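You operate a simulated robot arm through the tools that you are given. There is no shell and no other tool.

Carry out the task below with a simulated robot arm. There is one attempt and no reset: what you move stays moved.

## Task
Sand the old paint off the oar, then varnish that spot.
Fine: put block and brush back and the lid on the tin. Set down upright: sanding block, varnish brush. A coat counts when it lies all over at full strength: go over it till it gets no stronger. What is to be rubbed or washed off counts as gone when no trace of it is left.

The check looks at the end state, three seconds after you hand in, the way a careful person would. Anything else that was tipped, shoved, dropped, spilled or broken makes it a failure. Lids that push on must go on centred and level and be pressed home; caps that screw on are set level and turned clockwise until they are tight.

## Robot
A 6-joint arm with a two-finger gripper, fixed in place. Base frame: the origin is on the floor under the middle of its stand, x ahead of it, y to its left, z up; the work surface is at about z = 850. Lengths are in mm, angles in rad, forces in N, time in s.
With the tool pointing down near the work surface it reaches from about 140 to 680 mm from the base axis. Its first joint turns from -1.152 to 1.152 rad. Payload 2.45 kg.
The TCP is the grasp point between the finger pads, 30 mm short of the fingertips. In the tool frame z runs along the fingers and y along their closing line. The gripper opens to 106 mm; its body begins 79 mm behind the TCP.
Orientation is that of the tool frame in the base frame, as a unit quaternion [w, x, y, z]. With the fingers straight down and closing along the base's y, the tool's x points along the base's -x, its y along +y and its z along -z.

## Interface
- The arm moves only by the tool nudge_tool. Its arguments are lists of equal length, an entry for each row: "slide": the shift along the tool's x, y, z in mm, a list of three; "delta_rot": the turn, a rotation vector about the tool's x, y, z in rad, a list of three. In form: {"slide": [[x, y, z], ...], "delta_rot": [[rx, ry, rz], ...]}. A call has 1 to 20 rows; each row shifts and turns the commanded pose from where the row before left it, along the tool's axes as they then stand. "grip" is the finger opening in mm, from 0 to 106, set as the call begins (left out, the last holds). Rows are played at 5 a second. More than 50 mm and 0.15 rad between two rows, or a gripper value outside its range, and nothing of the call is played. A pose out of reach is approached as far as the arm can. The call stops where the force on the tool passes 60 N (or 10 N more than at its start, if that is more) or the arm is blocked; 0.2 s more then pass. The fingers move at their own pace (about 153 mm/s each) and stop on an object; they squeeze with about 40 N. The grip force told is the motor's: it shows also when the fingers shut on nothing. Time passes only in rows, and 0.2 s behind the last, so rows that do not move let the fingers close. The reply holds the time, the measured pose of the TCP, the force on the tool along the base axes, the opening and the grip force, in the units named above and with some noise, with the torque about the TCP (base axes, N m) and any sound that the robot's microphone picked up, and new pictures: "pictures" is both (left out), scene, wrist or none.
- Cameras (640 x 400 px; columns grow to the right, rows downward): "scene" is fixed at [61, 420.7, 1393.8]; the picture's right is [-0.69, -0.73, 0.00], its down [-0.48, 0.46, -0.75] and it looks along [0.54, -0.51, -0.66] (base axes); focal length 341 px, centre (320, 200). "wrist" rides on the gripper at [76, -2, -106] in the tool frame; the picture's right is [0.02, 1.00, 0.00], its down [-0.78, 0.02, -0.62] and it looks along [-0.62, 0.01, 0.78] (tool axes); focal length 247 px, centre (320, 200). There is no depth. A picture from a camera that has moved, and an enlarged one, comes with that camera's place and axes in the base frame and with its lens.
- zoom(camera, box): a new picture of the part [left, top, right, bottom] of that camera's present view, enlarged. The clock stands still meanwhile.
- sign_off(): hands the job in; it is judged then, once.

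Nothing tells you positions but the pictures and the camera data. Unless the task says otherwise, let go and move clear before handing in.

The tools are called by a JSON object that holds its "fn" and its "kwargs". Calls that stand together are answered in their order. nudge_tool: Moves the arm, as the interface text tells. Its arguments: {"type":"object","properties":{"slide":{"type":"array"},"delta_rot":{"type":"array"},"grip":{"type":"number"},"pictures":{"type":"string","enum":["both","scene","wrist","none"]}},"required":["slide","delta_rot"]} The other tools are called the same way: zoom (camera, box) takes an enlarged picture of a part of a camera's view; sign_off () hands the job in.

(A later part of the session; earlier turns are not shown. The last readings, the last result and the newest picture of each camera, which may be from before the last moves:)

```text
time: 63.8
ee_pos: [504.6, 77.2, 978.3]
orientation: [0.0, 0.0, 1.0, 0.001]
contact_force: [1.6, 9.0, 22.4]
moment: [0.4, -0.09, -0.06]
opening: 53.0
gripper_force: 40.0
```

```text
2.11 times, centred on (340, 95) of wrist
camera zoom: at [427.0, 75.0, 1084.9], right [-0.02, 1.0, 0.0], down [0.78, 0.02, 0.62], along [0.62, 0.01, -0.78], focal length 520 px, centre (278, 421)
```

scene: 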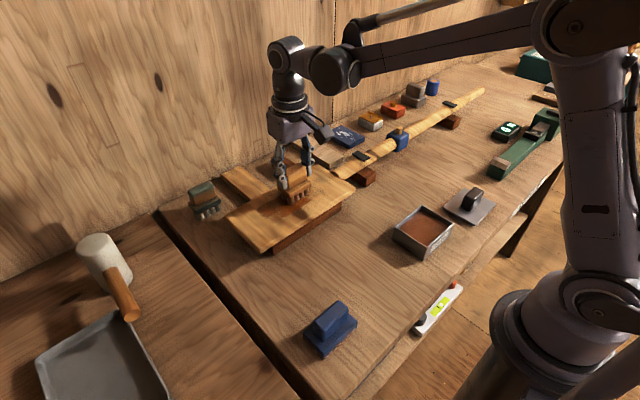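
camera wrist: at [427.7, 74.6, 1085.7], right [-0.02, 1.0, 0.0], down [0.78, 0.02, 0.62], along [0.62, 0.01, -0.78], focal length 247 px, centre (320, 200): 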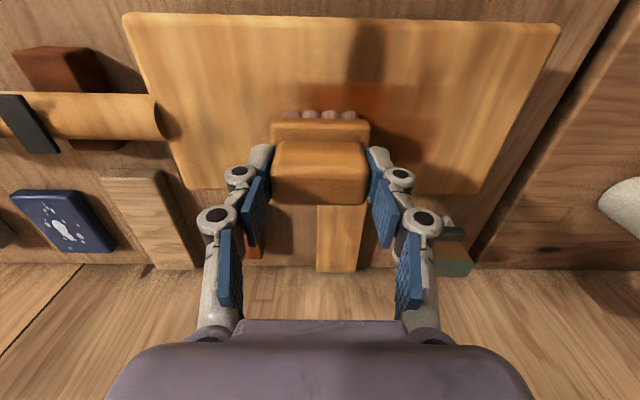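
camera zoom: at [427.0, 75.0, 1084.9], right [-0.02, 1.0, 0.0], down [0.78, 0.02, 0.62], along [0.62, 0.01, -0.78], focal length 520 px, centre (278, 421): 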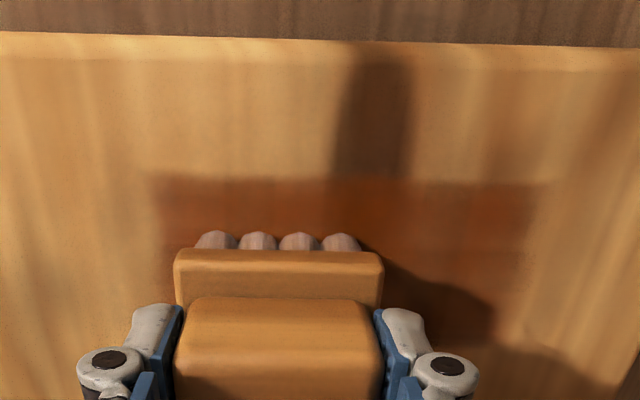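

The coat now covers more area. I'll lift off and look at it from the side.

{"fn": "nudge_tool", "kwargs": {"slide": [[0, 0, -5], [0, 0, -30], [0, 0, -35], [0, -40, 0], [0, -35, 0], [0, -35, 0]], "delta_rot": [[0, 0, 0], [0, 0, 0], [0, 0, 0], [0, 0, 0], [0, 0, 0], [0, 0, 0]]}}

{"fn": "zoom", "kwargs": {"camera": "scene", "box": [225, 160, 365, 260]}}

{"fn": "zoom", "kwargs": {"camera": "wrist", "box": [300, 30, 580, 200]}}

```text
time: 65.2
ee_pos: [506.7, -33.1, 1048.9]
orientation: [0.0, 0.001, 1.0, 0.0]
contact_force: [0.2, -0.6, -0.9]
moment: [0.04, -0.01, 0.02]
opening: 52.8
gripper_force: 40.0
camera wrist: at [429.7, -35.7, 1154.6], right [-0.02, 1.0, 0.0], down [0.78, 0.02, 0.62], along [0.62, 0.01, -0.78], focal length 247 px, centre (320, 200)
```

scene: 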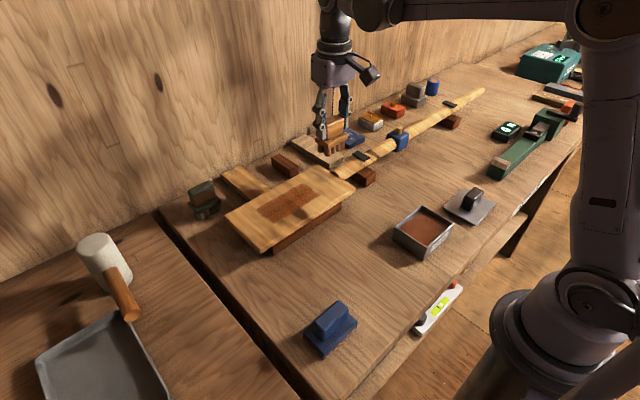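
wrist: 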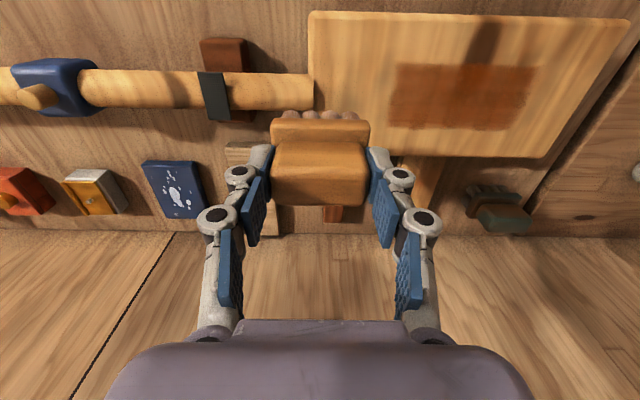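

```text
4.00 times, centred on (295, 210) of scene
camera zoom: at [61.0, 420.7, 1393.8], right [-0.69, -0.73, 0.0], down [-0.48, 0.46, -0.75], along [0.54, -0.51, -0.66], focal length 1363 px, centre (420, 160)
```

zoom: 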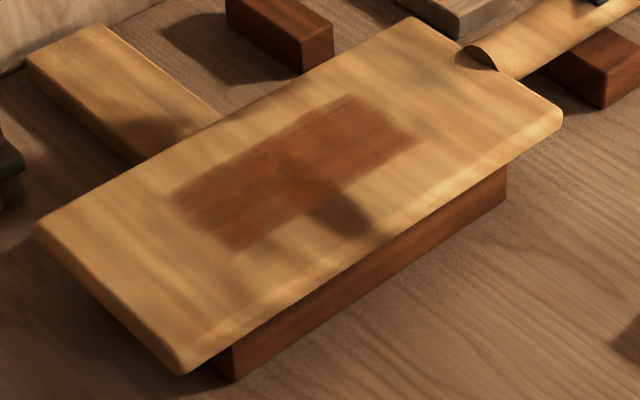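

```text
2.29 times, centred on (440, 115) of wrist
camera zoom: at [429.7, -35.7, 1154.6], right [-0.02, 1.0, 0.0], down [0.78, 0.02, 0.62], along [0.62, 0.01, -0.78], focal length 564 px, centre (46, 394)
```

zoom: 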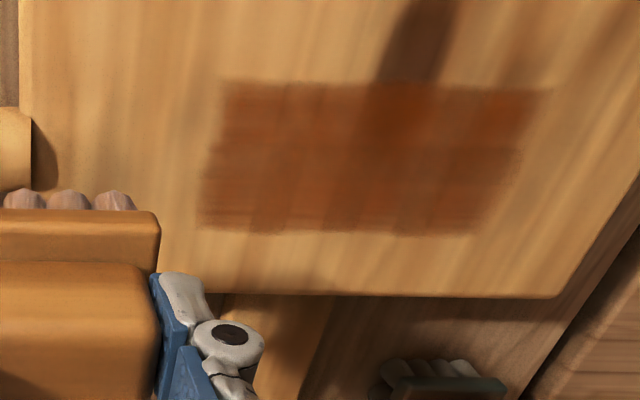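

The coat forms a rectangle about x 470–530, y 35–164, darkest where overlapped, so it needs more passes to be even. I'll go back to the tin for another dip.

{"fn": "nudge_tool", "kwargs": {"slide": [[40, -5.7, 0], [40, -5.7, 0], [40, -5.7, 0], [40, -5.7, 0], [40, -5.7, 0], [40, -5.8, 0], [0, 0, 35], [0, 0, 30], [0, 0, 15], [0, 0, 10], [0, 0, 4]], "delta_rot": [[0, 0, 0], [0, 0, 0], [0, 0, 0], [0, 0, 0], [0, 0, 0], [0, 0, 0], [0, 0, 0], [0, 0, 0], [0, 0, 0], [0, 0, 0], [0, 0, 0]]}}

{"fn": "zoom", "kwargs": {"camera": "scene", "box": [370, 160, 490, 260]}}

```text
time: 67.6
ee_pos: [264.3, -67.7, 954.6]
orientation: [0.0, 0.001, 1.0, 0.0]
contact_force: [-0.4, -0.2, -1.4]
moment: [0.0, 0.01, 0.02]
opening: 52.9
gripper_force: 40.0
camera wrist: at [186.9, -69.5, 1060.6], right [-0.02, 1.0, 0.0], down [0.78, 0.02, 0.62], along [0.62, 0.01, -0.78], focal length 247 px, centre (320, 200)
```

scene: 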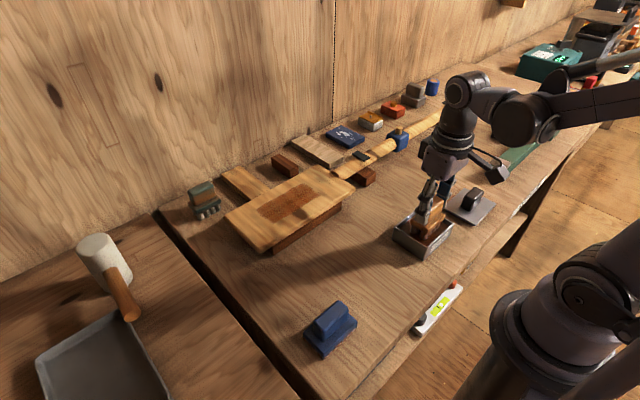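
wrist: 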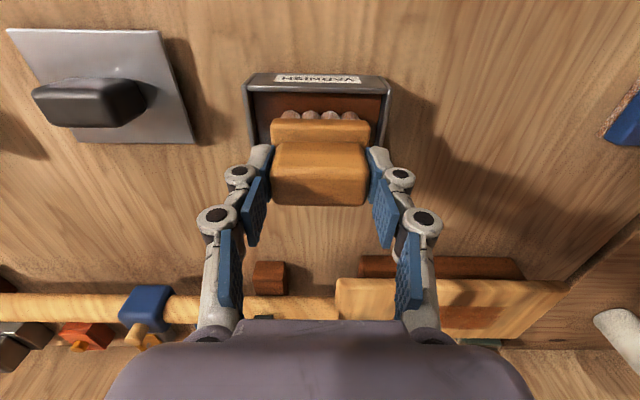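

```text
4.00 times, centred on (430, 210) of scene
camera zoom: at [61.0, 420.7, 1393.8], right [-0.69, -0.73, 0.0], down [-0.48, 0.46, -0.75], along [0.54, -0.51, -0.66], focal length 1363 px, centre (-120, 160)
```

zoom: 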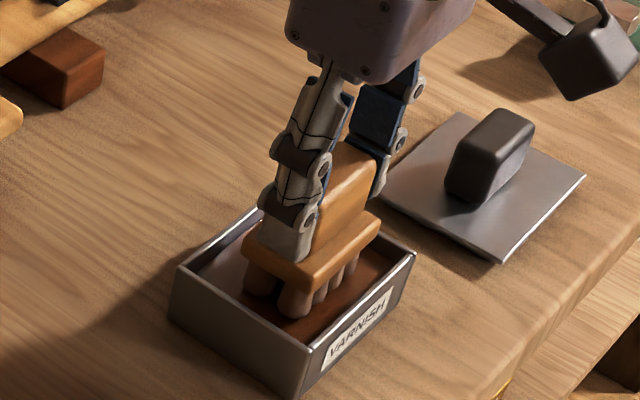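

{"fn": "nudge_tool", "kwargs": {"slide": [[0, 0, 2], [0, 0, 1], [0, 0, 0]], "delta_rot": [[0, 0, 0], [0, 0, 0], [0, 0, 0]], "pictures": "none"}}

```text
time: 68.4
ee_pos: [264.8, -66.6, 951.1]
orientation: [0.0, 0.0, 1.0, 0.0]
contact_force: [-0.1, 0.7, -0.2]
moment: [-0.02, 0.0, 0.01]
opening: 52.9
gripper_force: 39.9
```

{"fn": "nudge_tool", "kwargs": {"slide": [[0, 0, 1], [0, 0, 0.5], [0, 0, 0]], "delta_rot": [[0, 0, 0], [0, 0, 0], [0, 0, 0]], "pictures": "scene"}}

{"fn": "zoom", "kwargs": {"camera": "scene", "box": [370, 160, 490, 260]}}

```text
time: 69.2
ee_pos: [265.7, -68.1, 951.0]
orientation: [-0.001, 0.0, 1.0, 0.001]
contact_force: [-1.9, 3.8, 34.4]
moment: [0.14, 0.09, -0.01]
opening: 53.1
gripper_force: 39.9
```

scene: 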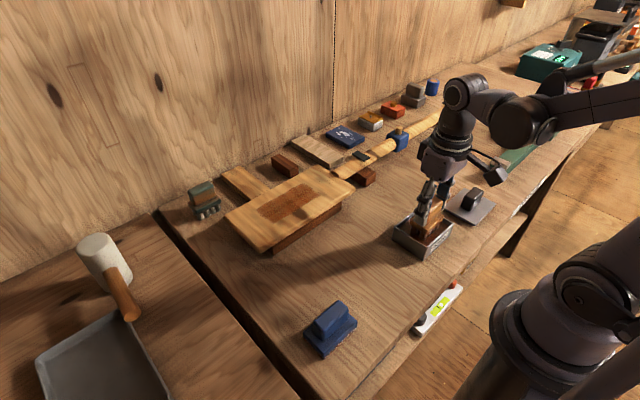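

```text
4.00 times, centred on (430, 210) of scene
camera zoom: at [60.6, 420.9, 1393.7], right [-0.69, -0.73, 0.0], down [-0.48, 0.46, -0.75], along [0.54, -0.51, -0.66], focal length 1363 px, centre (-120, 160)
```

zoom: 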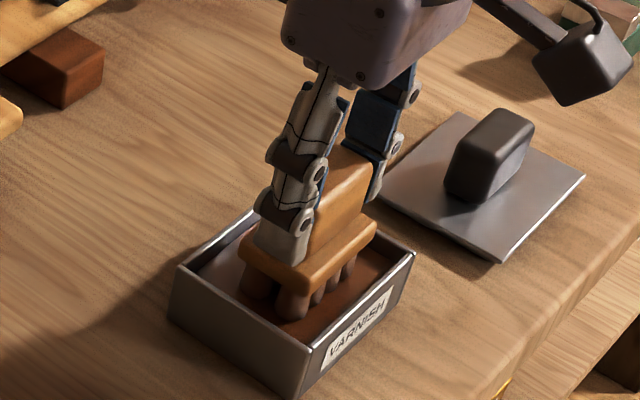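

Loaded again. Back to the oar, starting at one end of the patch.

{"fn": "nudge_tool", "kwargs": {"slide": [[0, 0, -3], [0, 0, -20], [0, 0, -32], [-39.2, 23, 0], [-39.2, 23, 0], [-39.2, 23, 0], [-39.2, 23.1, 0], [-39.1, 23.1, 0], [-39.1, 23.1, 0], [0, 0, 15], [0, 0, 10], [0, 0, 1]], "delta_rot": [[0, 0, 0], [0, 0, 0], [0, 0, 0], [0, 0, 0], [0, 0, 0], [0, 0, 0], [0, 0, 0], [0, 0, 0], [0, 0, 0], [0, 0, 0], [0, 0, 0], [0, 0, 0]], "pictures": "none"}}

```text
time: 71.8
ee_pos: [500.8, 70.6, 979.8]
orientation: [0.0, 0.001, 1.0, 0.001]
contact_force: [-0.5, -0.4, -0.6]
moment: [-0.01, 0.0, -0.02]
opening: 52.8
gripper_force: 40.2
```

{"fn": "nudge_tool", "kwargs": {"slide": [[0, 0, 1], [0, 0, 0.6], [0, 0, 0]], "delta_rot": [[0, 0, 0], [0, 0, 0], [0, 0, 0]], "pictures": "none"}}

```text
time: 72.6
ee_pos: [500.8, 70.0, 978.5]
orientation: [0.001, 0.0, 1.0, 0.0]
contact_force: [0.5, -0.6, -1.6]
moment: [-0.01, -0.02, 0.01]
opening: 52.8
gripper_force: 40.2
```

{"fn": "nudge_tool", "kwargs": {"slide": [[0, 0, 0.8], [0, 0, 0.5], [0, 0, 0]], "delta_rot": [[0, 0, 0], [0, 0, 0], [0, 0, 0]], "pictures": "none"}}

```text
time: 73.4
ee_pos: [500.4, 70.8, 976.3]
orientation: [0.0, -0.001, 1.0, 0.0]
contact_force: [0.5, 0.7, 20.2]
moment: [0.03, -0.07, -0.01]
opening: 52.6
gripper_force: 39.9
```

{"fn": "nudge_tool", "kwargs": {"slide": [[0, 12, 0], [0, 12, 0], [0, 12, 0], [0, 12, 0], [0, 12, 0], [-12, 0, 0], [0, -12, 0], [0, -12, 0], [0, -12, 0], [0, -12, 0], [0, -12, 0], [12, 0, 0], [12, 0, 0], [0, 12, 0], [0, 12, 0], [0, 12, 0], [0, 12, 0], [0, 12, 0], [-12, 0, 0]], "delta_rot": [[0, 0, 0], [0, 0, 0], [0, 0, 0], [0, 0, 0], [0, 0, 0], [0, 0, 0], [0, 0, 0], [0, 0, 0], [0, 0, 0], [0, 0, 0], [0, 0, 0], [0, 0, 0], [0, 0, 0], [0, 0, 0], [0, 0, 0], [0, 0, 0], [0, 0, 0], [0, 0, 0], [0, 0, 0]], "pictures": "both"}}

{"fn": "zoom", "kwargs": {"camera": "scene", "box": [225, 150, 365, 250]}}

{"fn": "zoom", "kwargs": {"camera": "wrist", "box": [160, 20, 440, 190]}}

```text
time: 77.4
ee_pos: [503.0, 129.7, 978.2]
orientation: [0.0, 0.0, 1.0, 0.0]
contact_force: [0.2, -0.1, -0.8]
moment: [-0.01, 0.01, -0.02]
opening: 52.4
gripper_force: 40.3
camera wrist: at [424.1, 128.5, 1083.5], right [-0.02, 1.0, 0.0], down [0.78, 0.02, 0.62], along [0.62, 0.01, -0.78], focal length 247 px, centre (320, 200)
```

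scene: 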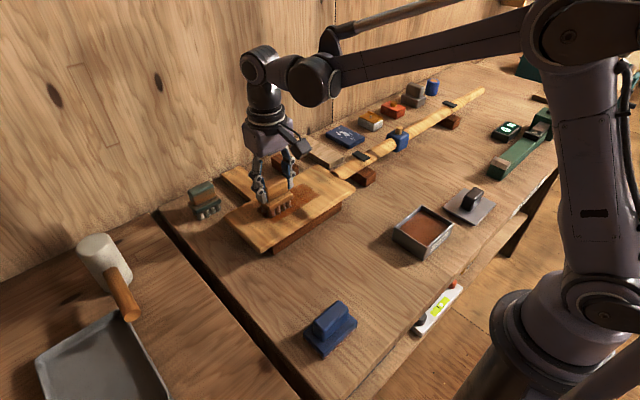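
wrist: 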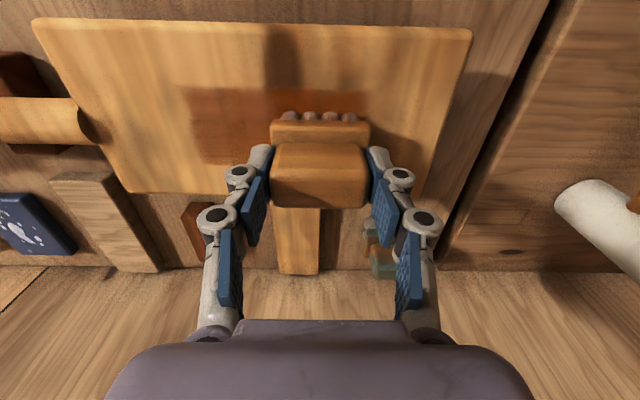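

```text
4.00 times, centred on (295, 200) of scene
camera zoom: at [61.0, 420.8, 1393.8], right [-0.69, -0.73, 0.0], down [-0.48, 0.46, -0.75], along [0.54, -0.51, -0.66], focal length 1363 px, centre (420, 200)
```

zoom: 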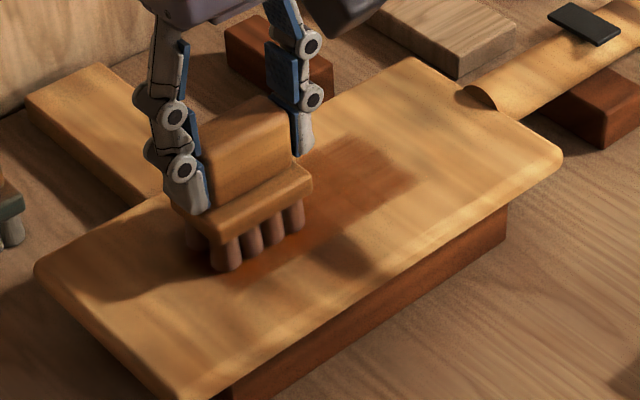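

```text
2.29 times, centred on (300, 105) of wrist
camera zoom: at [424.1, 128.5, 1083.5], right [-0.02, 1.0, 0.0], down [0.78, 0.02, 0.62], along [0.62, 0.01, -0.78], focal length 564 px, centre (366, 417)
```

zoom: 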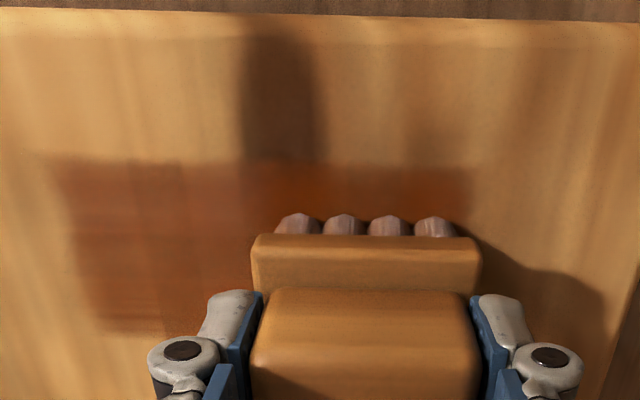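

The coat stays clipped to a fixed rectangle (about x 470–530, y 36–163), so that's the spot to fill fully. Contact has eased off, so I'll press slightly again and keep stroking over its whole extent.

{"fn": "nudge_tool", "kwargs": {"slide": [[0, 0, 0.8], [0, 0, 0.4], [0, 0, 0]], "delta_rot": [[0, 0, 0], [0, 0, 0], [0, 0, 0]], "pictures": "none"}}

```text
time: 78.2
ee_pos: [501.2, 129.6, 975.7]
orientation: [0.001, 0.001, 1.0, 0.0]
contact_force: [5.7, 2.7, 25.5]
moment: [-0.13, -0.26, 0.02]
opening: 53.1
gripper_force: 39.8
```

{"fn": "nudge_tool", "kwargs": {"slide": [[0, 12, 0], [0, -12, 0], [0, -12, 0], [0, -12, 0], [0, -12, 0], [0, -12, 0], [0, -12, 0], [0, -12, 0], [-12, 0, 0.3], [0, 12, 0], [0, 12, 0], [0, 12, 0], [0, 12, 0], [0, 12, 0], [0, 12, 0], [0, 12, 0], [12, 0, 0.3], [12, 0, 0], [0, -12, 0], [0, -12, 0]], "delta_rot": [[0, 0, 0], [0, 0, 0], [0, 0, 0], [0, 0, 0], [0, 0, 0], [0, 0, 0], [0, 0, 0], [0, 0, 0], [0, 0, 0], [0, 0, 0], [0, 0, 0], [0, 0, 0], [0, 0, 0], [0, 0, 0], [0, 0, 0], [0, 0, 0], [0, 0, 0], [0, 0, 0], [0, 0, 0], [0, 0, 0]], "pictures": "none"}}

{"fn": "nudge_tool", "kwargs": {"slide": [[0, -12, 0.3], [0, -12, 0], [0, -12, 0], [0, -12, 0], [0, -12, 0], [0, 12, 0], [0, 12, 0], [0, 12, 0], [0, 12, 0], [0, 12, 0], [0, 12, 0], [0, 12, 0]], "delta_rot": [[0, 0, 0], [0, 0, 0], [0, 0, 0], [0, 0, 0], [0, 0, 0], [0, 0, 0], [0, 0, 0], [0, 0, 0], [0, 0, 0], [0, 0, 0], [0, 0, 0], [0, 0, 0]], "pictures": "both"}}

{"fn": "zoom", "kwargs": {"camera": "scene", "box": [225, 150, 365, 250]}}

{"fn": "zoom", "kwargs": {"camera": "wrist", "box": [160, 20, 440, 190]}}

```text
time: 82.4
ee_pos: [487.4, 118.7, 975.7]
orientation: [0.0, 0.001, 1.0, 0.0]
contact_force: [-0.3, 0.7, -0.9]
moment: [-0.01, 0.03, 0.0]
opening: 52.8
gripper_force: 40.8
```

```text
time: 85.0
ee_pos: [488.0, 140.5, 975.0]
orientation: [0.0, 0.001, 1.0, -0.001]
contact_force: [-0.1, -9.0, 20.3]
moment: [-0.39, -0.03, 0.06]
opening: 52.9
gripper_force: 39.8
camera wrist: at [410.9, 139.6, 1081.2], right [-0.02, 1.0, 0.0], down [0.78, 0.02, 0.62], along [0.62, 0.01, -0.78], focal length 247 px, centre (320, 200)
```

scene: 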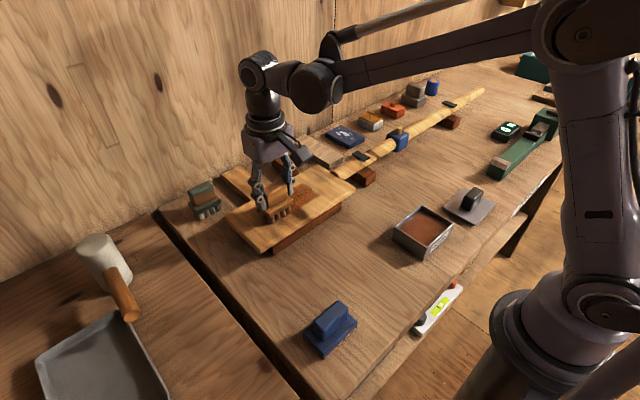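
wrist: 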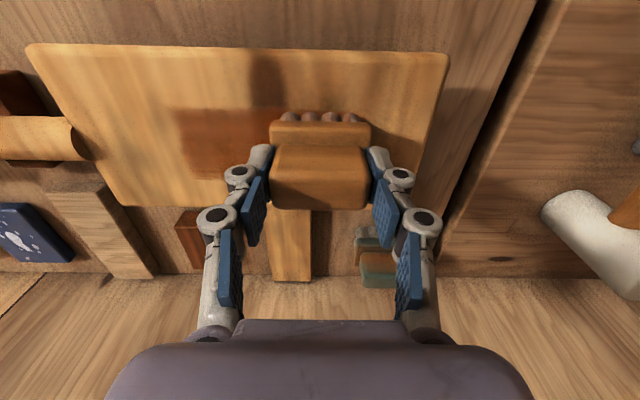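

```text
4.00 times, centred on (295, 200) of scene
camera zoom: at [60.7, 420.4, 1393.9], right [-0.69, -0.73, 0.0], down [-0.48, 0.46, -0.75], along [0.54, -0.51, -0.66], focal length 1363 px, centre (420, 200)
```

zoom: 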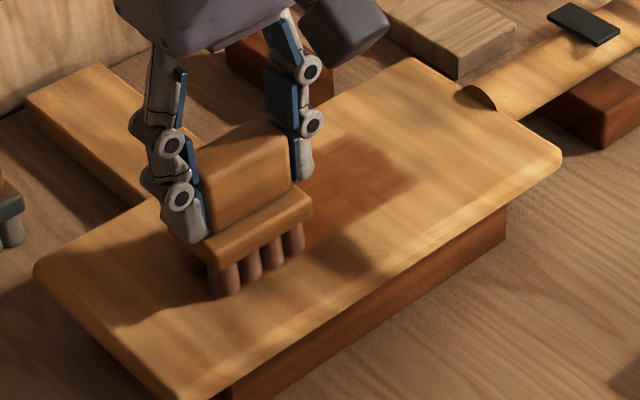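

```text
2.29 times, centred on (300, 105) of wrist
camera zoom: at [410.9, 139.6, 1081.2], right [-0.02, 1.0, 0.0], down [0.78, 0.02, 0.62], along [0.62, 0.01, -0.78], focal length 564 px, centre (366, 417)
```

zoom: 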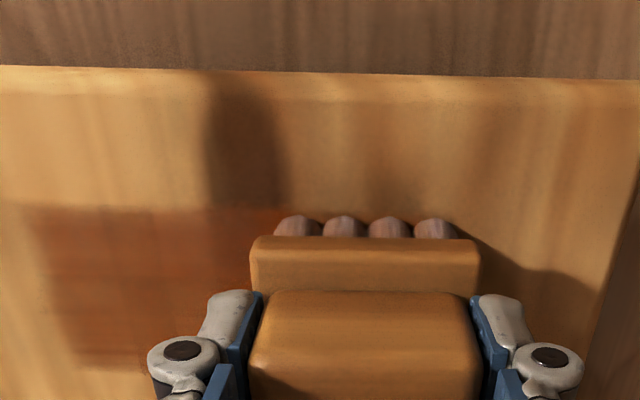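

I'll lift and look at the coat again from the side.

{"fn": "nudge_tool", "kwargs": {"slide": [[0, 0, -5], [0, 0, -35], [0, 0, -35], [0, -45, 0], [0, -45, 0], [0, -45, 0], [-9, -40, 0]], "delta_rot": [[0, 0, 0], [0, 0, 0], [0, 0, 0], [0, 0, 0], [0, 0, 0], [0, 0, 0], [0, 0, 0]]}}

{"fn": "zoom", "kwargs": {"camera": "scene", "box": [245, 165, 345, 235]}}

{"fn": "zoom", "kwargs": {"camera": "wrist", "box": [370, 40, 560, 160]}}

```text
time: 86.6
ee_pos: [496.0, -33.4, 1051.3]
orientation: [0.0, 0.001, 1.0, 0.001]
contact_force: [0.8, -0.2, -1.0]
moment: [-0.01, 0.01, 0.02]
opening: 52.8
gripper_force: 40.0
camera wrist: at [419.3, -35.7, 1157.0], right [-0.02, 1.0, 0.0], down [0.78, 0.02, 0.62], along [0.62, 0.01, -0.78], focal length 247 px, centre (320, 200)
```

scene: 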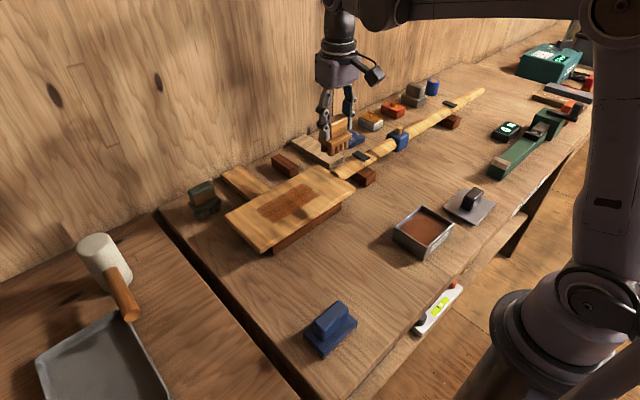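
wrist: 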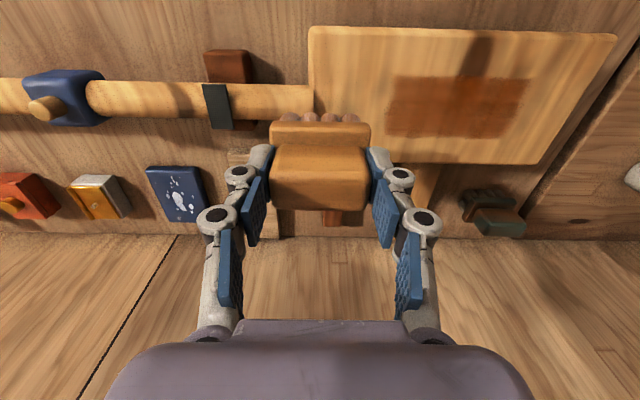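

```text
5.71 times, centred on (295, 200) of scene
camera zoom: at [61.0, 420.8, 1393.8], right [-0.69, -0.73, 0.0], down [-0.48, 0.46, -0.75], along [0.54, -0.51, -0.66], focal length 1947 px, centre (463, 200)
```

zoom: 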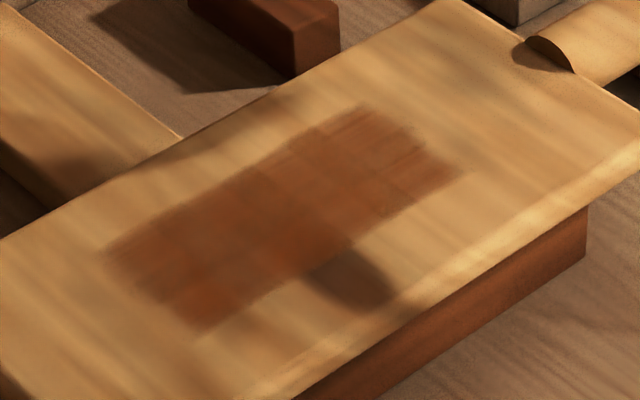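

```text
3.33 times, centred on (465, 100) of wrist
camera zoom: at [419.3, -35.7, 1157.0], right [-0.02, 1.0, 0.0], down [0.78, 0.02, 0.62], along [0.62, 0.01, -0.78], focal length 823 px, centre (-163, 533)
```

zoom: 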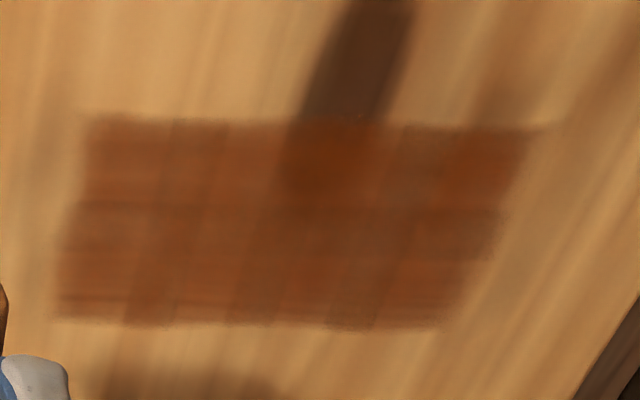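

The coat is more even but still shows slightly darker overlap bands, so it isn't at full strength everywhere. Dipping once more.

{"fn": "nudge_tool", "kwargs": {"slide": [[38.7, -5.9, 0], [38.7, -5.9, 0], [38.7, -5.9, 0], [38.7, -5.9, 0], [38.6, -5.9, 0], [38.6, -5.8, 0], [0, 0, 35], [0, 0, 30], [0, 0, 15], [0, 0, 12], [0, 0, 4], [0, 0, 1.5], [0, 0, 0]], "delta_rot": [[0, 0, 0], [0, 0, 0], [0, 0, 0], [0, 0, 0], [0, 0, 0], [0, 0, 0], [0, 0, 0], [0, 0, 0], [0, 0, 0], [0, 0, 0], [0, 0, 0], [0, 0, 0], [0, 0, 0]], "pictures": "none"}}

```text
time: 89.4
ee_pos: [265.1, -67.4, 950.7]
orientation: [0.0, 0.0, 1.0, 0.001]
contact_force: [-0.2, 0.4, -1.8]
moment: [-0.03, 0.02, 0.01]
opening: 52.9
gripper_force: 40.1
```

{"fn": "nudge_tool", "kwargs": {"slide": [[0, 0, 1.2], [0, 0, 1], [0, 0, 0]], "delta_rot": [[0, 0, 0], [0, 0, 0], [0, 0, 0]], "pictures": "none"}}

```text
time: 90.2
ee_pos: [265.0, -67.8, 949.9]
orientation: [0.0, 0.0, 1.0, -0.001]
contact_force: [-0.5, 0.6, -0.9]
moment: [0.02, 0.01, 0.01]
opening: 52.5
gripper_force: 40.1
```

{"fn": "nudge_tool", "kwargs": {"slide": [[0, 0, 0.8], [0, 0, 0.6], [0, 0, 0]], "delta_rot": [[0, 0, 0], [0, 0, 0], [0, 0, 0]], "pictures": "scene"}}

{"fn": "zoom", "kwargs": {"camera": "scene", "box": [370, 160, 490, 260]}}

```text
time: 91.0
ee_pos: [265.3, -66.7, 947.4]
orientation: [-0.001, 0.001, 1.0, 0.0]
contact_force: [0.2, 0.7, -1.0]
moment: [-0.02, 0.03, -0.02]
opening: 52.8
gripper_force: 39.7
```

scene: 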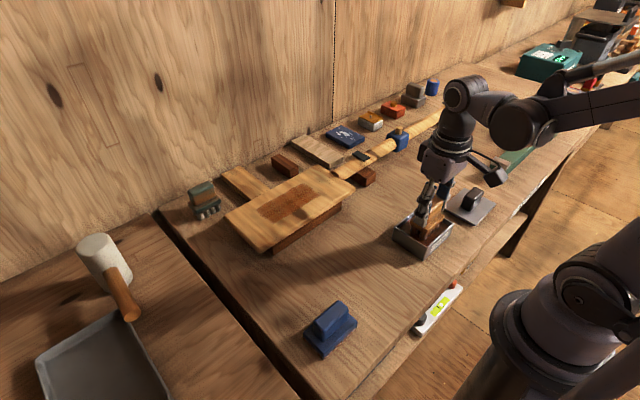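

```text
4.00 times, centred on (430, 210) of scene
camera zoom: at [61.0, 420.7, 1393.8], right [-0.69, -0.73, 0.0], down [-0.48, 0.46, -0.75], along [0.54, -0.51, -0.66], focal length 1363 px, centre (-120, 160)
```

zoom: 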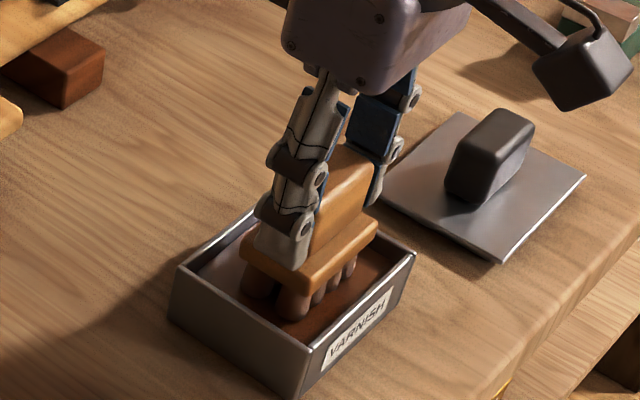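

{"fn": "nudge_tool", "kwargs": {"slide": [[0, 0, 0.6], [0, 0, 0.5], [0, 0, 0]], "delta_rot": [[0, 0, 0], [0, 0, 0], [0, 0, 0]], "pictures": "none"}}

```text
time: 91.8
ee_pos: [265.8, -67.4, 947.2]
orientation: [0.0, 0.0, 1.0, -0.001]
contact_force: [-3.8, 0.4, 32.5]
moment: [-0.01, 0.14, 0.01]
opening: 53.1
gripper_force: 40.0
```

Loaded. Back to the oar, this time working the full length of the rectangle.

{"fn": "nudge_tool", "kwargs": {"slide": [[0, 0, -3], [0, 0, -20], [0, 0, -32], [-39.2, 21.4, 0], [-39.2, 21.4, 0], [-39.2, 21.4, 0], [-39.2, 21.4, 0], [-39.1, 21.4, 0], [-39.1, 21.3, 0], [0, 0, 15], [0, 0, 11], [0, 0, 1.5], [0, 0, 0]], "delta_rot": [[0, 0, 0], [0, 0, 0], [0, 0, 0], [0, 0, 0], [0, 0, 0], [0, 0, 0], [0, 0, 0], [0, 0, 0], [0, 0, 0], [0, 0, 0], [0, 0, 0], [0, 0, 0], [0, 0, 0]], "pictures": "both"}}

{"fn": "zoom", "kwargs": {"camera": "scene", "box": [225, 150, 365, 250]}}

```text
time: 94.6
ee_pos: [502.6, 59.5, 973.8]
orientation: [0.001, 0.0, 1.0, 0.0]
contact_force: [2.0, 2.7, 9.5]
moment: [0.0, -0.12, 0.01]
opening: 52.9
gripper_force: 40.0
camera wrist: at [424.1, 59.5, 1080.2], right [-0.02, 1.0, 0.0], down [0.78, 0.02, 0.62], along [0.62, 0.01, -0.78], focal length 247 px, centre (320, 200)
```

scene: 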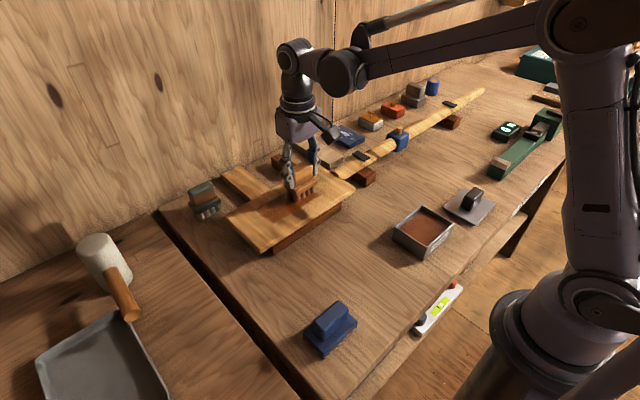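
wrist: 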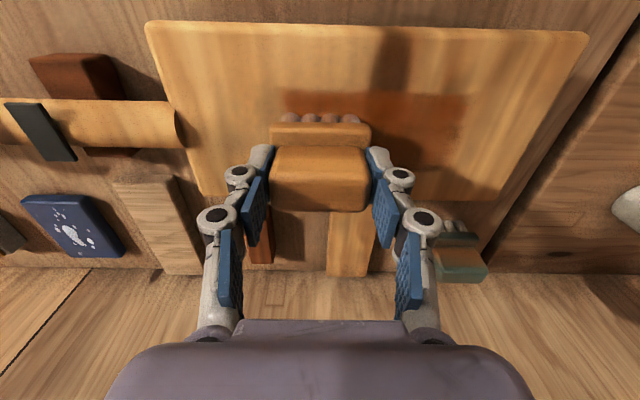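

```text
4.00 times, centred on (295, 200) of scene
camera zoom: at [60.9, 420.8, 1393.8], right [-0.69, -0.73, 0.0], down [-0.48, 0.46, -0.75], along [0.54, -0.51, -0.66], focal length 1363 px, centre (420, 200)
```

zoom: 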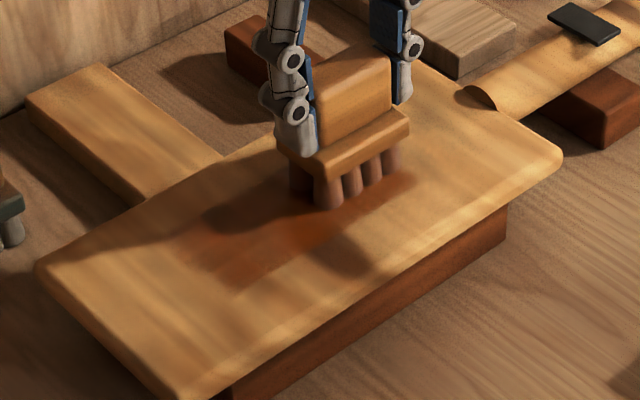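

{"fn": "nudge_tool", "kwargs": {"slide": [[0, 11.5, 0.1], [0, 11.5, 0.1], [0, 11.5, 0.1], [0, 11.5, 0.1], [0, 11.5, 0.1], [0, 11.5, 0.1], [0, 11.5, 0.1], [-13, 0, 0.1], [0, -11.5, 0.1], [0, -11.5, 0.1], [0, -11.5, 0.1], [0, -11.5, 0.1], [0, -11.5, 0.1], [0, -11.5, 0.1], [0, -11.5, 0.1]], "delta_rot": [[0, 0, 0], [0, 0, 0], [0, 0, 0], [0, 0, 0], [0, 0, 0], [0, 0, 0], [0, 0, 0], [0, 0, 0], [0, 0, 0], [0, 0, 0], [0, 0, 0], [0, 0, 0], [0, 0, 0], [0, 0, 0], [0, 0, 0]], "pictures": "none"}}

```text
time: 97.8
ee_pos: [512.9, 61.5, 973.7]
orientation: [0.0, 0.0, 1.0, 0.001]
contact_force: [0.9, 12.9, 34.3]
moment: [0.45, -0.06, -0.01]
opening: 53.1
gripper_force: 39.8
```

{"fn": "nudge_tool", "kwargs": {"slide": [[0, 11.5, 0], [0, 11.5, 0], [0, 11.5, 0], [0, 11.5, 0], [0, 11.5, 0], [0, 11.5, 0], [0, 11.5, 0], [12, 0, 0], [12, 0, 0], [0, -11.5, 0], [0, -11.5, 0], [0, -11.5, 0], [0, -11.5, 0], [0, -11.5, 0], [0, -11.5, 0], [0, -11.5, 0]], "delta_rot": [[0, 0, 0], [0, 0, 0], [0, 0, 0], [0, 0, 0], [0, 0, 0], [0, 0, 0], [0, 0, 0], [0, 0, 0], [0, 0, 0], [0, 0, 0], [0, 0, 0], [0, 0, 0], [0, 0, 0], [0, 0, 0], [0, 0, 0], [0, 0, 0]], "pictures": "none"}}

```text
time: 101.2
ee_pos: [490.5, 60.3, 974.1]
orientation: [0.0, 0.001, 1.0, 0.0]
contact_force: [-0.5, -0.7, -1.4]
moment: [0.01, 0.01, -0.02]
opening: 52.6
gripper_force: 39.8
```

{"fn": "nudge_tool", "kwargs": {"slide": [[0, 0, 0.7], [0, 0, 0.4], [0, 11.5, 0.1], [0, 11.5, 0.1], [0, 11.5, 0.1], [0, 11.5, 0.1], [0, 11.5, 0.1], [0, 11.5, 0.1], [0, 11.5, 0.1], [0, -11.5, 0], [0, -11.5, 0], [0, -11.5, 0], [0, -11.5, 0.1], [0, -11.5, 0.1], [0, -11.5, 0.1], [0, -11.5, 0.1]], "delta_rot": [[0, 0, 0], [0, 0, 0], [0, 0, 0], [0, 0, 0], [0, 0, 0], [0, 0, 0], [0, 0, 0], [0, 0, 0], [0, 0, 0], [0, 0, 0], [0, 0, 0], [0, 0, 0], [0, 0, 0], [0, 0, 0], [0, 0, 0], [0, 0, 0]], "pictures": "none"}}

```text
time: 104.6
ee_pos: [488.8, 60.5, 970.8]
orientation: [0.0, -0.001, 1.0, 0.001]
contact_force: [1.2, 11.5, 30.3]
moment: [0.51, -0.03, -0.06]
opening: 52.9
gripper_force: 39.8
```

{"fn": "nudge_tool", "kwargs": {"slide": [[-12, 0, 0], [0, 11.5, 0], [0, 11.5, 0], [0, 11.5, 0], [0, 11.5, 0.1], [0, 11.5, 0.1], [0, 11.5, 0.1], [0, 11.5, 0.1], [-12, 0, 0.1], [0, -11.5, 0.1], [0, -11.5, 0.1], [0, -11.5, 0.1], [0, -11.5, 0.1], [0, -11.5, 0.1], [0, -11.5, 0.1], [0, -11.5, 0.1]], "delta_rot": [[0, 0, 0], [0, 0, 0], [0, 0, 0], [0, 0, 0], [0, 0, 0], [0, 0, 0], [0, 0, 0], [0, 0, 0], [0, 0, 0], [0, 0, 0], [0, 0, 0], [0, 0, 0], [0, 0, 0], [0, 0, 0], [0, 0, 0], [0, 0, 0]], "pictures": "none"}}

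{"fn": "nudge_tool", "kwargs": {"slide": [[0, 0, -5], [0, 0, -35], [0, 0, -38], [0, -45, 0], [8, -45, 0], [8, 0, 0]], "delta_rot": [[0, 0, 0], [0, 0, 0], [0, 0, 0], [0, 0, 0], [0, 0, 0], [0, 0, 0]]}}

{"fn": "zoom", "kwargs": {"camera": "scene", "box": [245, 165, 345, 235]}}

{"fn": "zoom", "kwargs": {"camera": "wrist", "box": [370, 40, 560, 160]}}

```text
time: 108.0
ee_pos: [513.0, 61.8, 969.5]
orientation: [0.001, -0.001, 1.0, 0.002]
contact_force: [0.8, 14.7, 34.0]
moment: [0.59, -0.05, 0.02]
opening: 53.0
gripper_force: 40.7
```

```text
time: 109.4
ee_pos: [496.9, -30.8, 1046.5]
orientation: [0.0, 0.0, 1.0, 0.0]
contact_force: [-0.1, 0.4, -0.5]
moment: [0.0, 0.01, 0.02]
opening: 53.0
gripper_force: 40.0
camera wrist: at [419.6, -32.2, 1154.0], right [-0.02, 1.0, 0.0], down [0.78, 0.02, 0.62], along [0.62, 0.01, -0.78], focal length 247 px, centre (320, 200)
```

scene: 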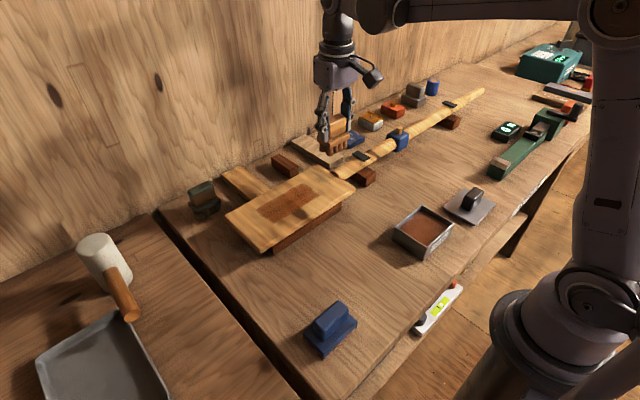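
wrist: 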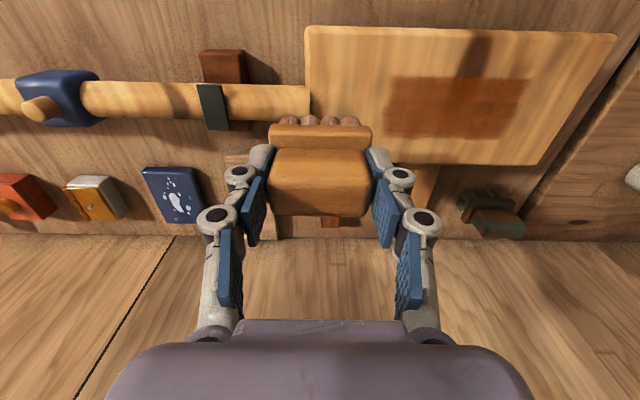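

```text
5.71 times, centred on (295, 200) of scene
camera zoom: at [61.0, 420.7, 1393.8], right [-0.69, -0.73, 0.0], down [-0.48, 0.46, -0.75], along [0.54, -0.51, -0.66], focal length 1947 px, centre (463, 200)
```

zoom: 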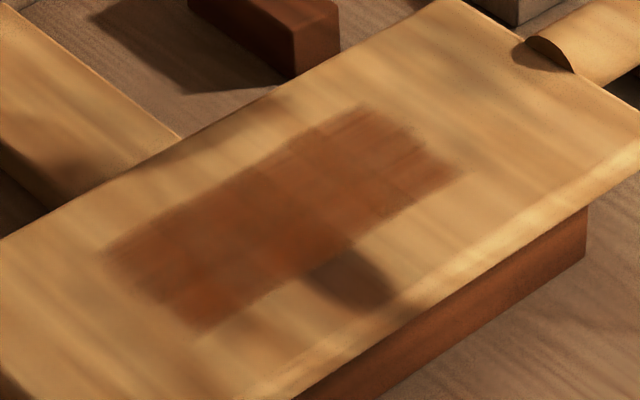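

```text
3.33 times, centred on (465, 100) of wrist
camera zoom: at [419.6, -32.2, 1154.0], right [-0.02, 1.0, 0.0], down [0.78, 0.02, 0.62], along [0.62, 0.01, -0.78], focal length 823 px, centre (-163, 533)
```

zoom: 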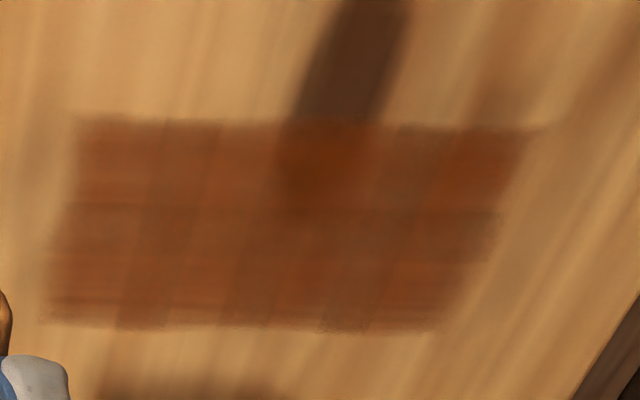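

The coat now looks unchanged from the previous pass in strength, which suggests saturation. The rear edge sits right at about x 530, where two faint specks had been, so I'll make sure of that edge with a stroke further back.

{"fn": "nudge_tool", "kwargs": {"slide": [[-9, 30, 0], [-9, 30, 0], [-9, 30, 0], [0, 0, 35], [0, 0, 30], [0, 0, 9], [0, 0, 2.5], [0, 0, 0.7], [0, 0, 0]], "delta_rot": [[0, 0, 0], [0, 0, 0], [0, 0, 0], [0, 0, 0], [0, 0, 0], [0, 0, 0], [0, 0, 0], [0, 0, 0], [0, 0, 0]], "pictures": "none"}}

```text
time: 111.4
ee_pos: [524.4, 61.7, 970.9]
orientation: [0.001, 0.0, 1.0, 0.0]
contact_force: [0.8, -0.4, -0.3]
moment: [-0.04, -0.03, 0.03]
opening: 52.8
gripper_force: 39.9
```

{"fn": "nudge_tool", "kwargs": {"slide": [[0, 0, 0.6], [0, 0, 0.5], [0, 0, 0]], "delta_rot": [[0, 0, 0], [0, 0, 0], [0, 0, 0]], "pictures": "none"}}

```text
time: 112.2
ee_pos: [523.8, 59.9, 969.7]
orientation: [0.001, 0.0, 1.0, 0.0]
contact_force: [5.4, -1.2, 26.0]
moment: [0.0, -0.2, 0.0]
opening: 52.9
gripper_force: 40.1
```

{"fn": "nudge_tool", "kwargs": {"slide": [[0, 11.5, 0], [0, 11.5, 0], [0, 11.5, 0], [0, 11.5, 0], [0, 11.5, 0.1], [0, 11.5, 0.1], [0, 11.5, 0.1], [0, -11.5, 0], [0, -11.5, 0.1], [0, -11.5, 0.1], [0, -11.5, 0.1], [0, -11.5, 0.1], [0, -11.5, 0.1], [0, -11.5, 0.1]], "delta_rot": [[0, 0, 0], [0, 0, 0], [0, 0, 0], [0, 0, 0], [0, 0, 0], [0, 0, 0], [0, 0, 0], [0, 0, 0], [0, 0, 0], [0, 0, 0], [0, 0, 0], [0, 0, 0], [0, 0, 0], [0, 0, 0]], "pictures": "none"}}

{"fn": "nudge_tool", "kwargs": {"slide": [[0, 0, -5], [0, 0, -35], [0, 0, -38], [0, -45, 0], [12, -45, 0], [15, 0, 0]], "delta_rot": [[0, 0, 0], [0, 0, 0], [0, 0, 0], [0, 0, 0], [0, 0, 0], [0, 0, 0]]}}

{"fn": "zoom", "kwargs": {"camera": "scene", "box": [245, 165, 345, 235]}}

{"fn": "zoom", "kwargs": {"camera": "wrist", "box": [370, 40, 560, 160]}}

```text
time: 115.2
ee_pos: [523.9, 62.6, 969.0]
orientation: [0.001, 0.0, 1.0, 0.003]
contact_force: [-1.5, 18.9, 52.2]
moment: [0.39, -0.08, 0.04]
opening: 53.0
gripper_force: 39.8
```

```text
time: 116.6
ee_pos: [499.0, -29.2, 1049.8]
orientation: [0.0, -0.001, 1.0, 0.001]
contact_force: [0.1, 0.3, 0.3]
moment: [-0.01, 0.01, -0.02]
opening: 52.9
gripper_force: 40.4
camera wrist: at [421.1, -31.5, 1155.2], right [-0.02, 1.0, 0.0], down [0.78, 0.02, 0.62], along [0.62, 0.01, -0.78], focal length 247 px, centre (320, 200)
```

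scene: 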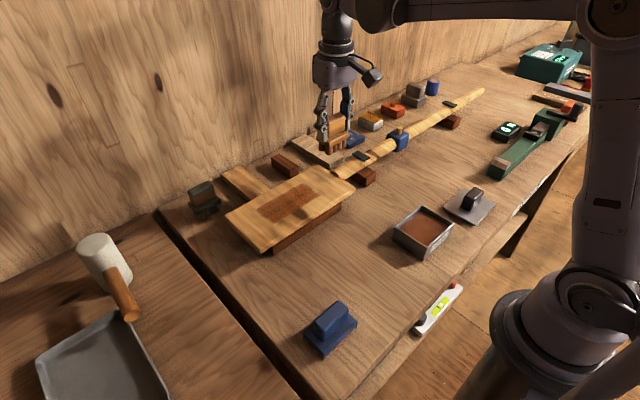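
wrist: 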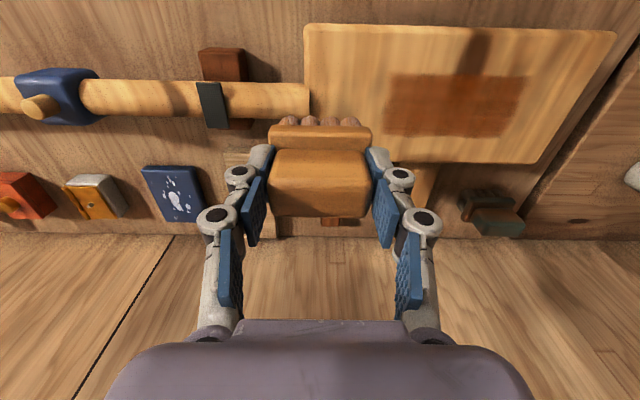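

```text
5.71 times, centred on (295, 200) of scene
camera zoom: at [61.0, 420.7, 1393.8], right [-0.69, -0.73, 0.0], down [-0.48, 0.46, -0.75], along [0.54, -0.51, -0.66], focal length 1947 px, centre (463, 200)
```

zoom: 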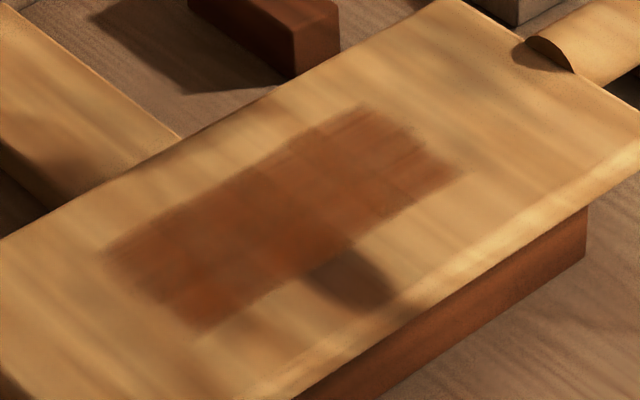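

```text
3.33 times, centred on (465, 100) of wrist
camera zoom: at [421.1, -31.5, 1155.2], right [-0.02, 1.0, 0.0], down [0.78, 0.02, 0.62], along [0.62, 0.01, -0.78], focal length 823 px, centre (-163, 533)
```

zoom: 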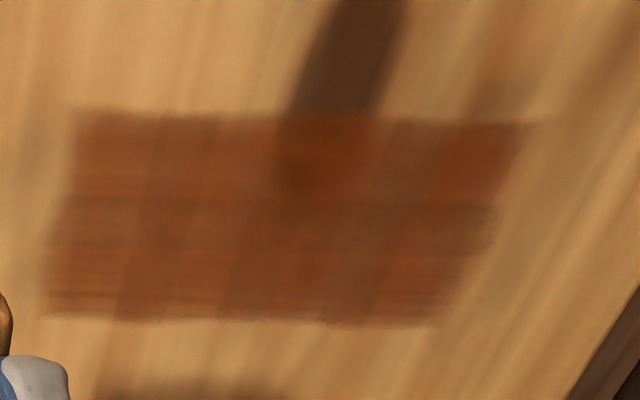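

The coat didn't grow or darken with that stroke, so it's limited to this rectangle. I'll zoom in to check for any weaker patches.

{"fn": "zoom", "kwargs": {"camera": "wrist", "box": [375, 65, 460, 145]}}

{"fn": "zoom", "kwargs": {"camera": "wrist", "box": [450, 65, 535, 145]}}

{"fn": "zoom", "kwargs": {"camera": "scene", "box": [255, 175, 330, 228]}}

```text
5.00 times, centred on (418, 105) of wrist
camera zoom: at [421.1, -31.5, 1155.2], right [-0.02, 1.0, 0.0], down [0.78, 0.02, 0.62], along [0.62, 0.01, -0.78], focal length 1235 px, centre (-168, 675)
```

zoom: 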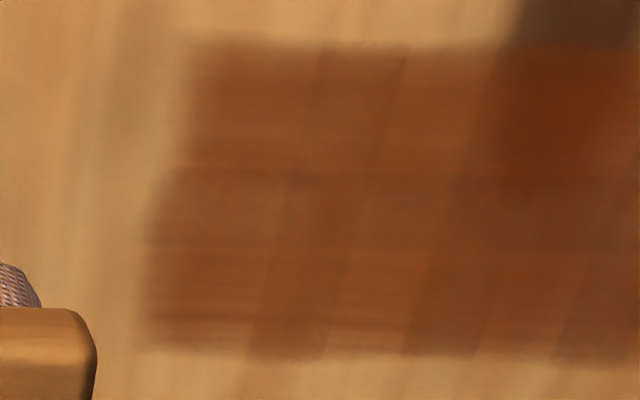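

```text
5.00 times, centred on (492, 105) of wrist
camera zoom: at [421.1, -31.5, 1155.2], right [-0.02, 1.0, 0.0], down [0.78, 0.02, 0.62], along [0.62, 0.01, -0.78], focal length 1235 px, centre (-542, 675)
```

zoom: 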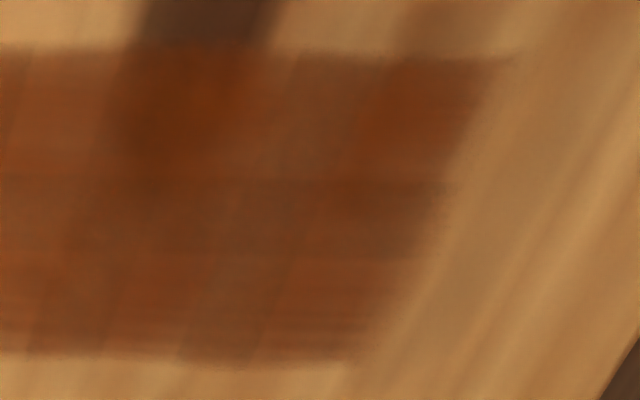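

```text
7.55 times, centred on (292, 202) of scene
camera zoom: at [61.0, 420.7, 1393.8], right [-0.69, -0.73, 0.0], down [-0.48, 0.46, -0.75], along [0.54, -0.51, -0.66], focal length 2571 px, centre (528, 189)
```

zoom: 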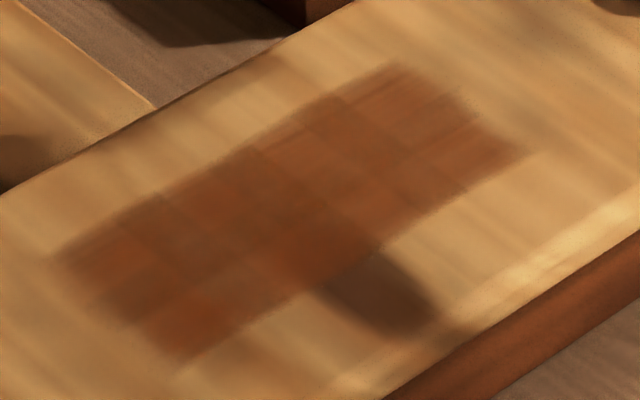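

The coat looks uniform and saturated. Before returning the brush I'll check how it sits in the grip.

{"fn": "zoom", "kwargs": {"camera": "scene", "box": [295, 80, 385, 170]}}

{"fn": "zoom", "kwargs": {"camera": "wrist", "box": [200, 90, 440, 240]}}

```text
4.44 times, centred on (340, 125) of scene
camera zoom: at [61.0, 420.7, 1393.8], right [-0.69, -0.73, 0.0], down [-0.48, 0.46, -0.75], along [0.54, -0.51, -0.66], focal length 1514 px, centre (231, 533)
```

zoom: 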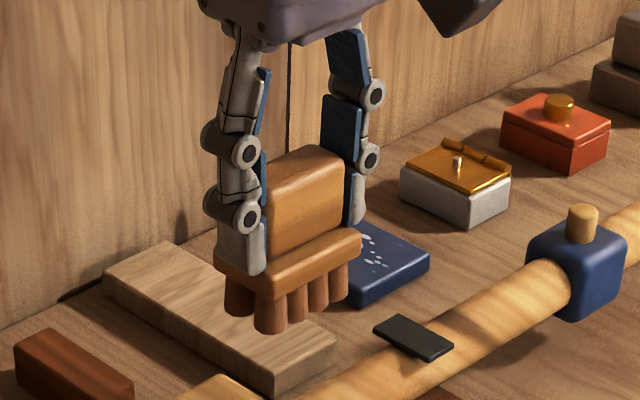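

```text
2.67 times, centred on (320, 165) of wrist
camera zoom: at [421.1, -31.5, 1155.2], right [-0.02, 1.0, 0.0], down [0.78, 0.02, 0.62], along [0.62, 0.01, -0.78], focal length 659 px, centre (320, 293)
```

zoom: 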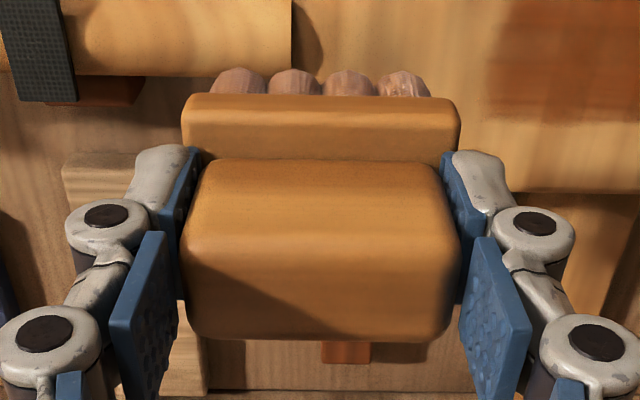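

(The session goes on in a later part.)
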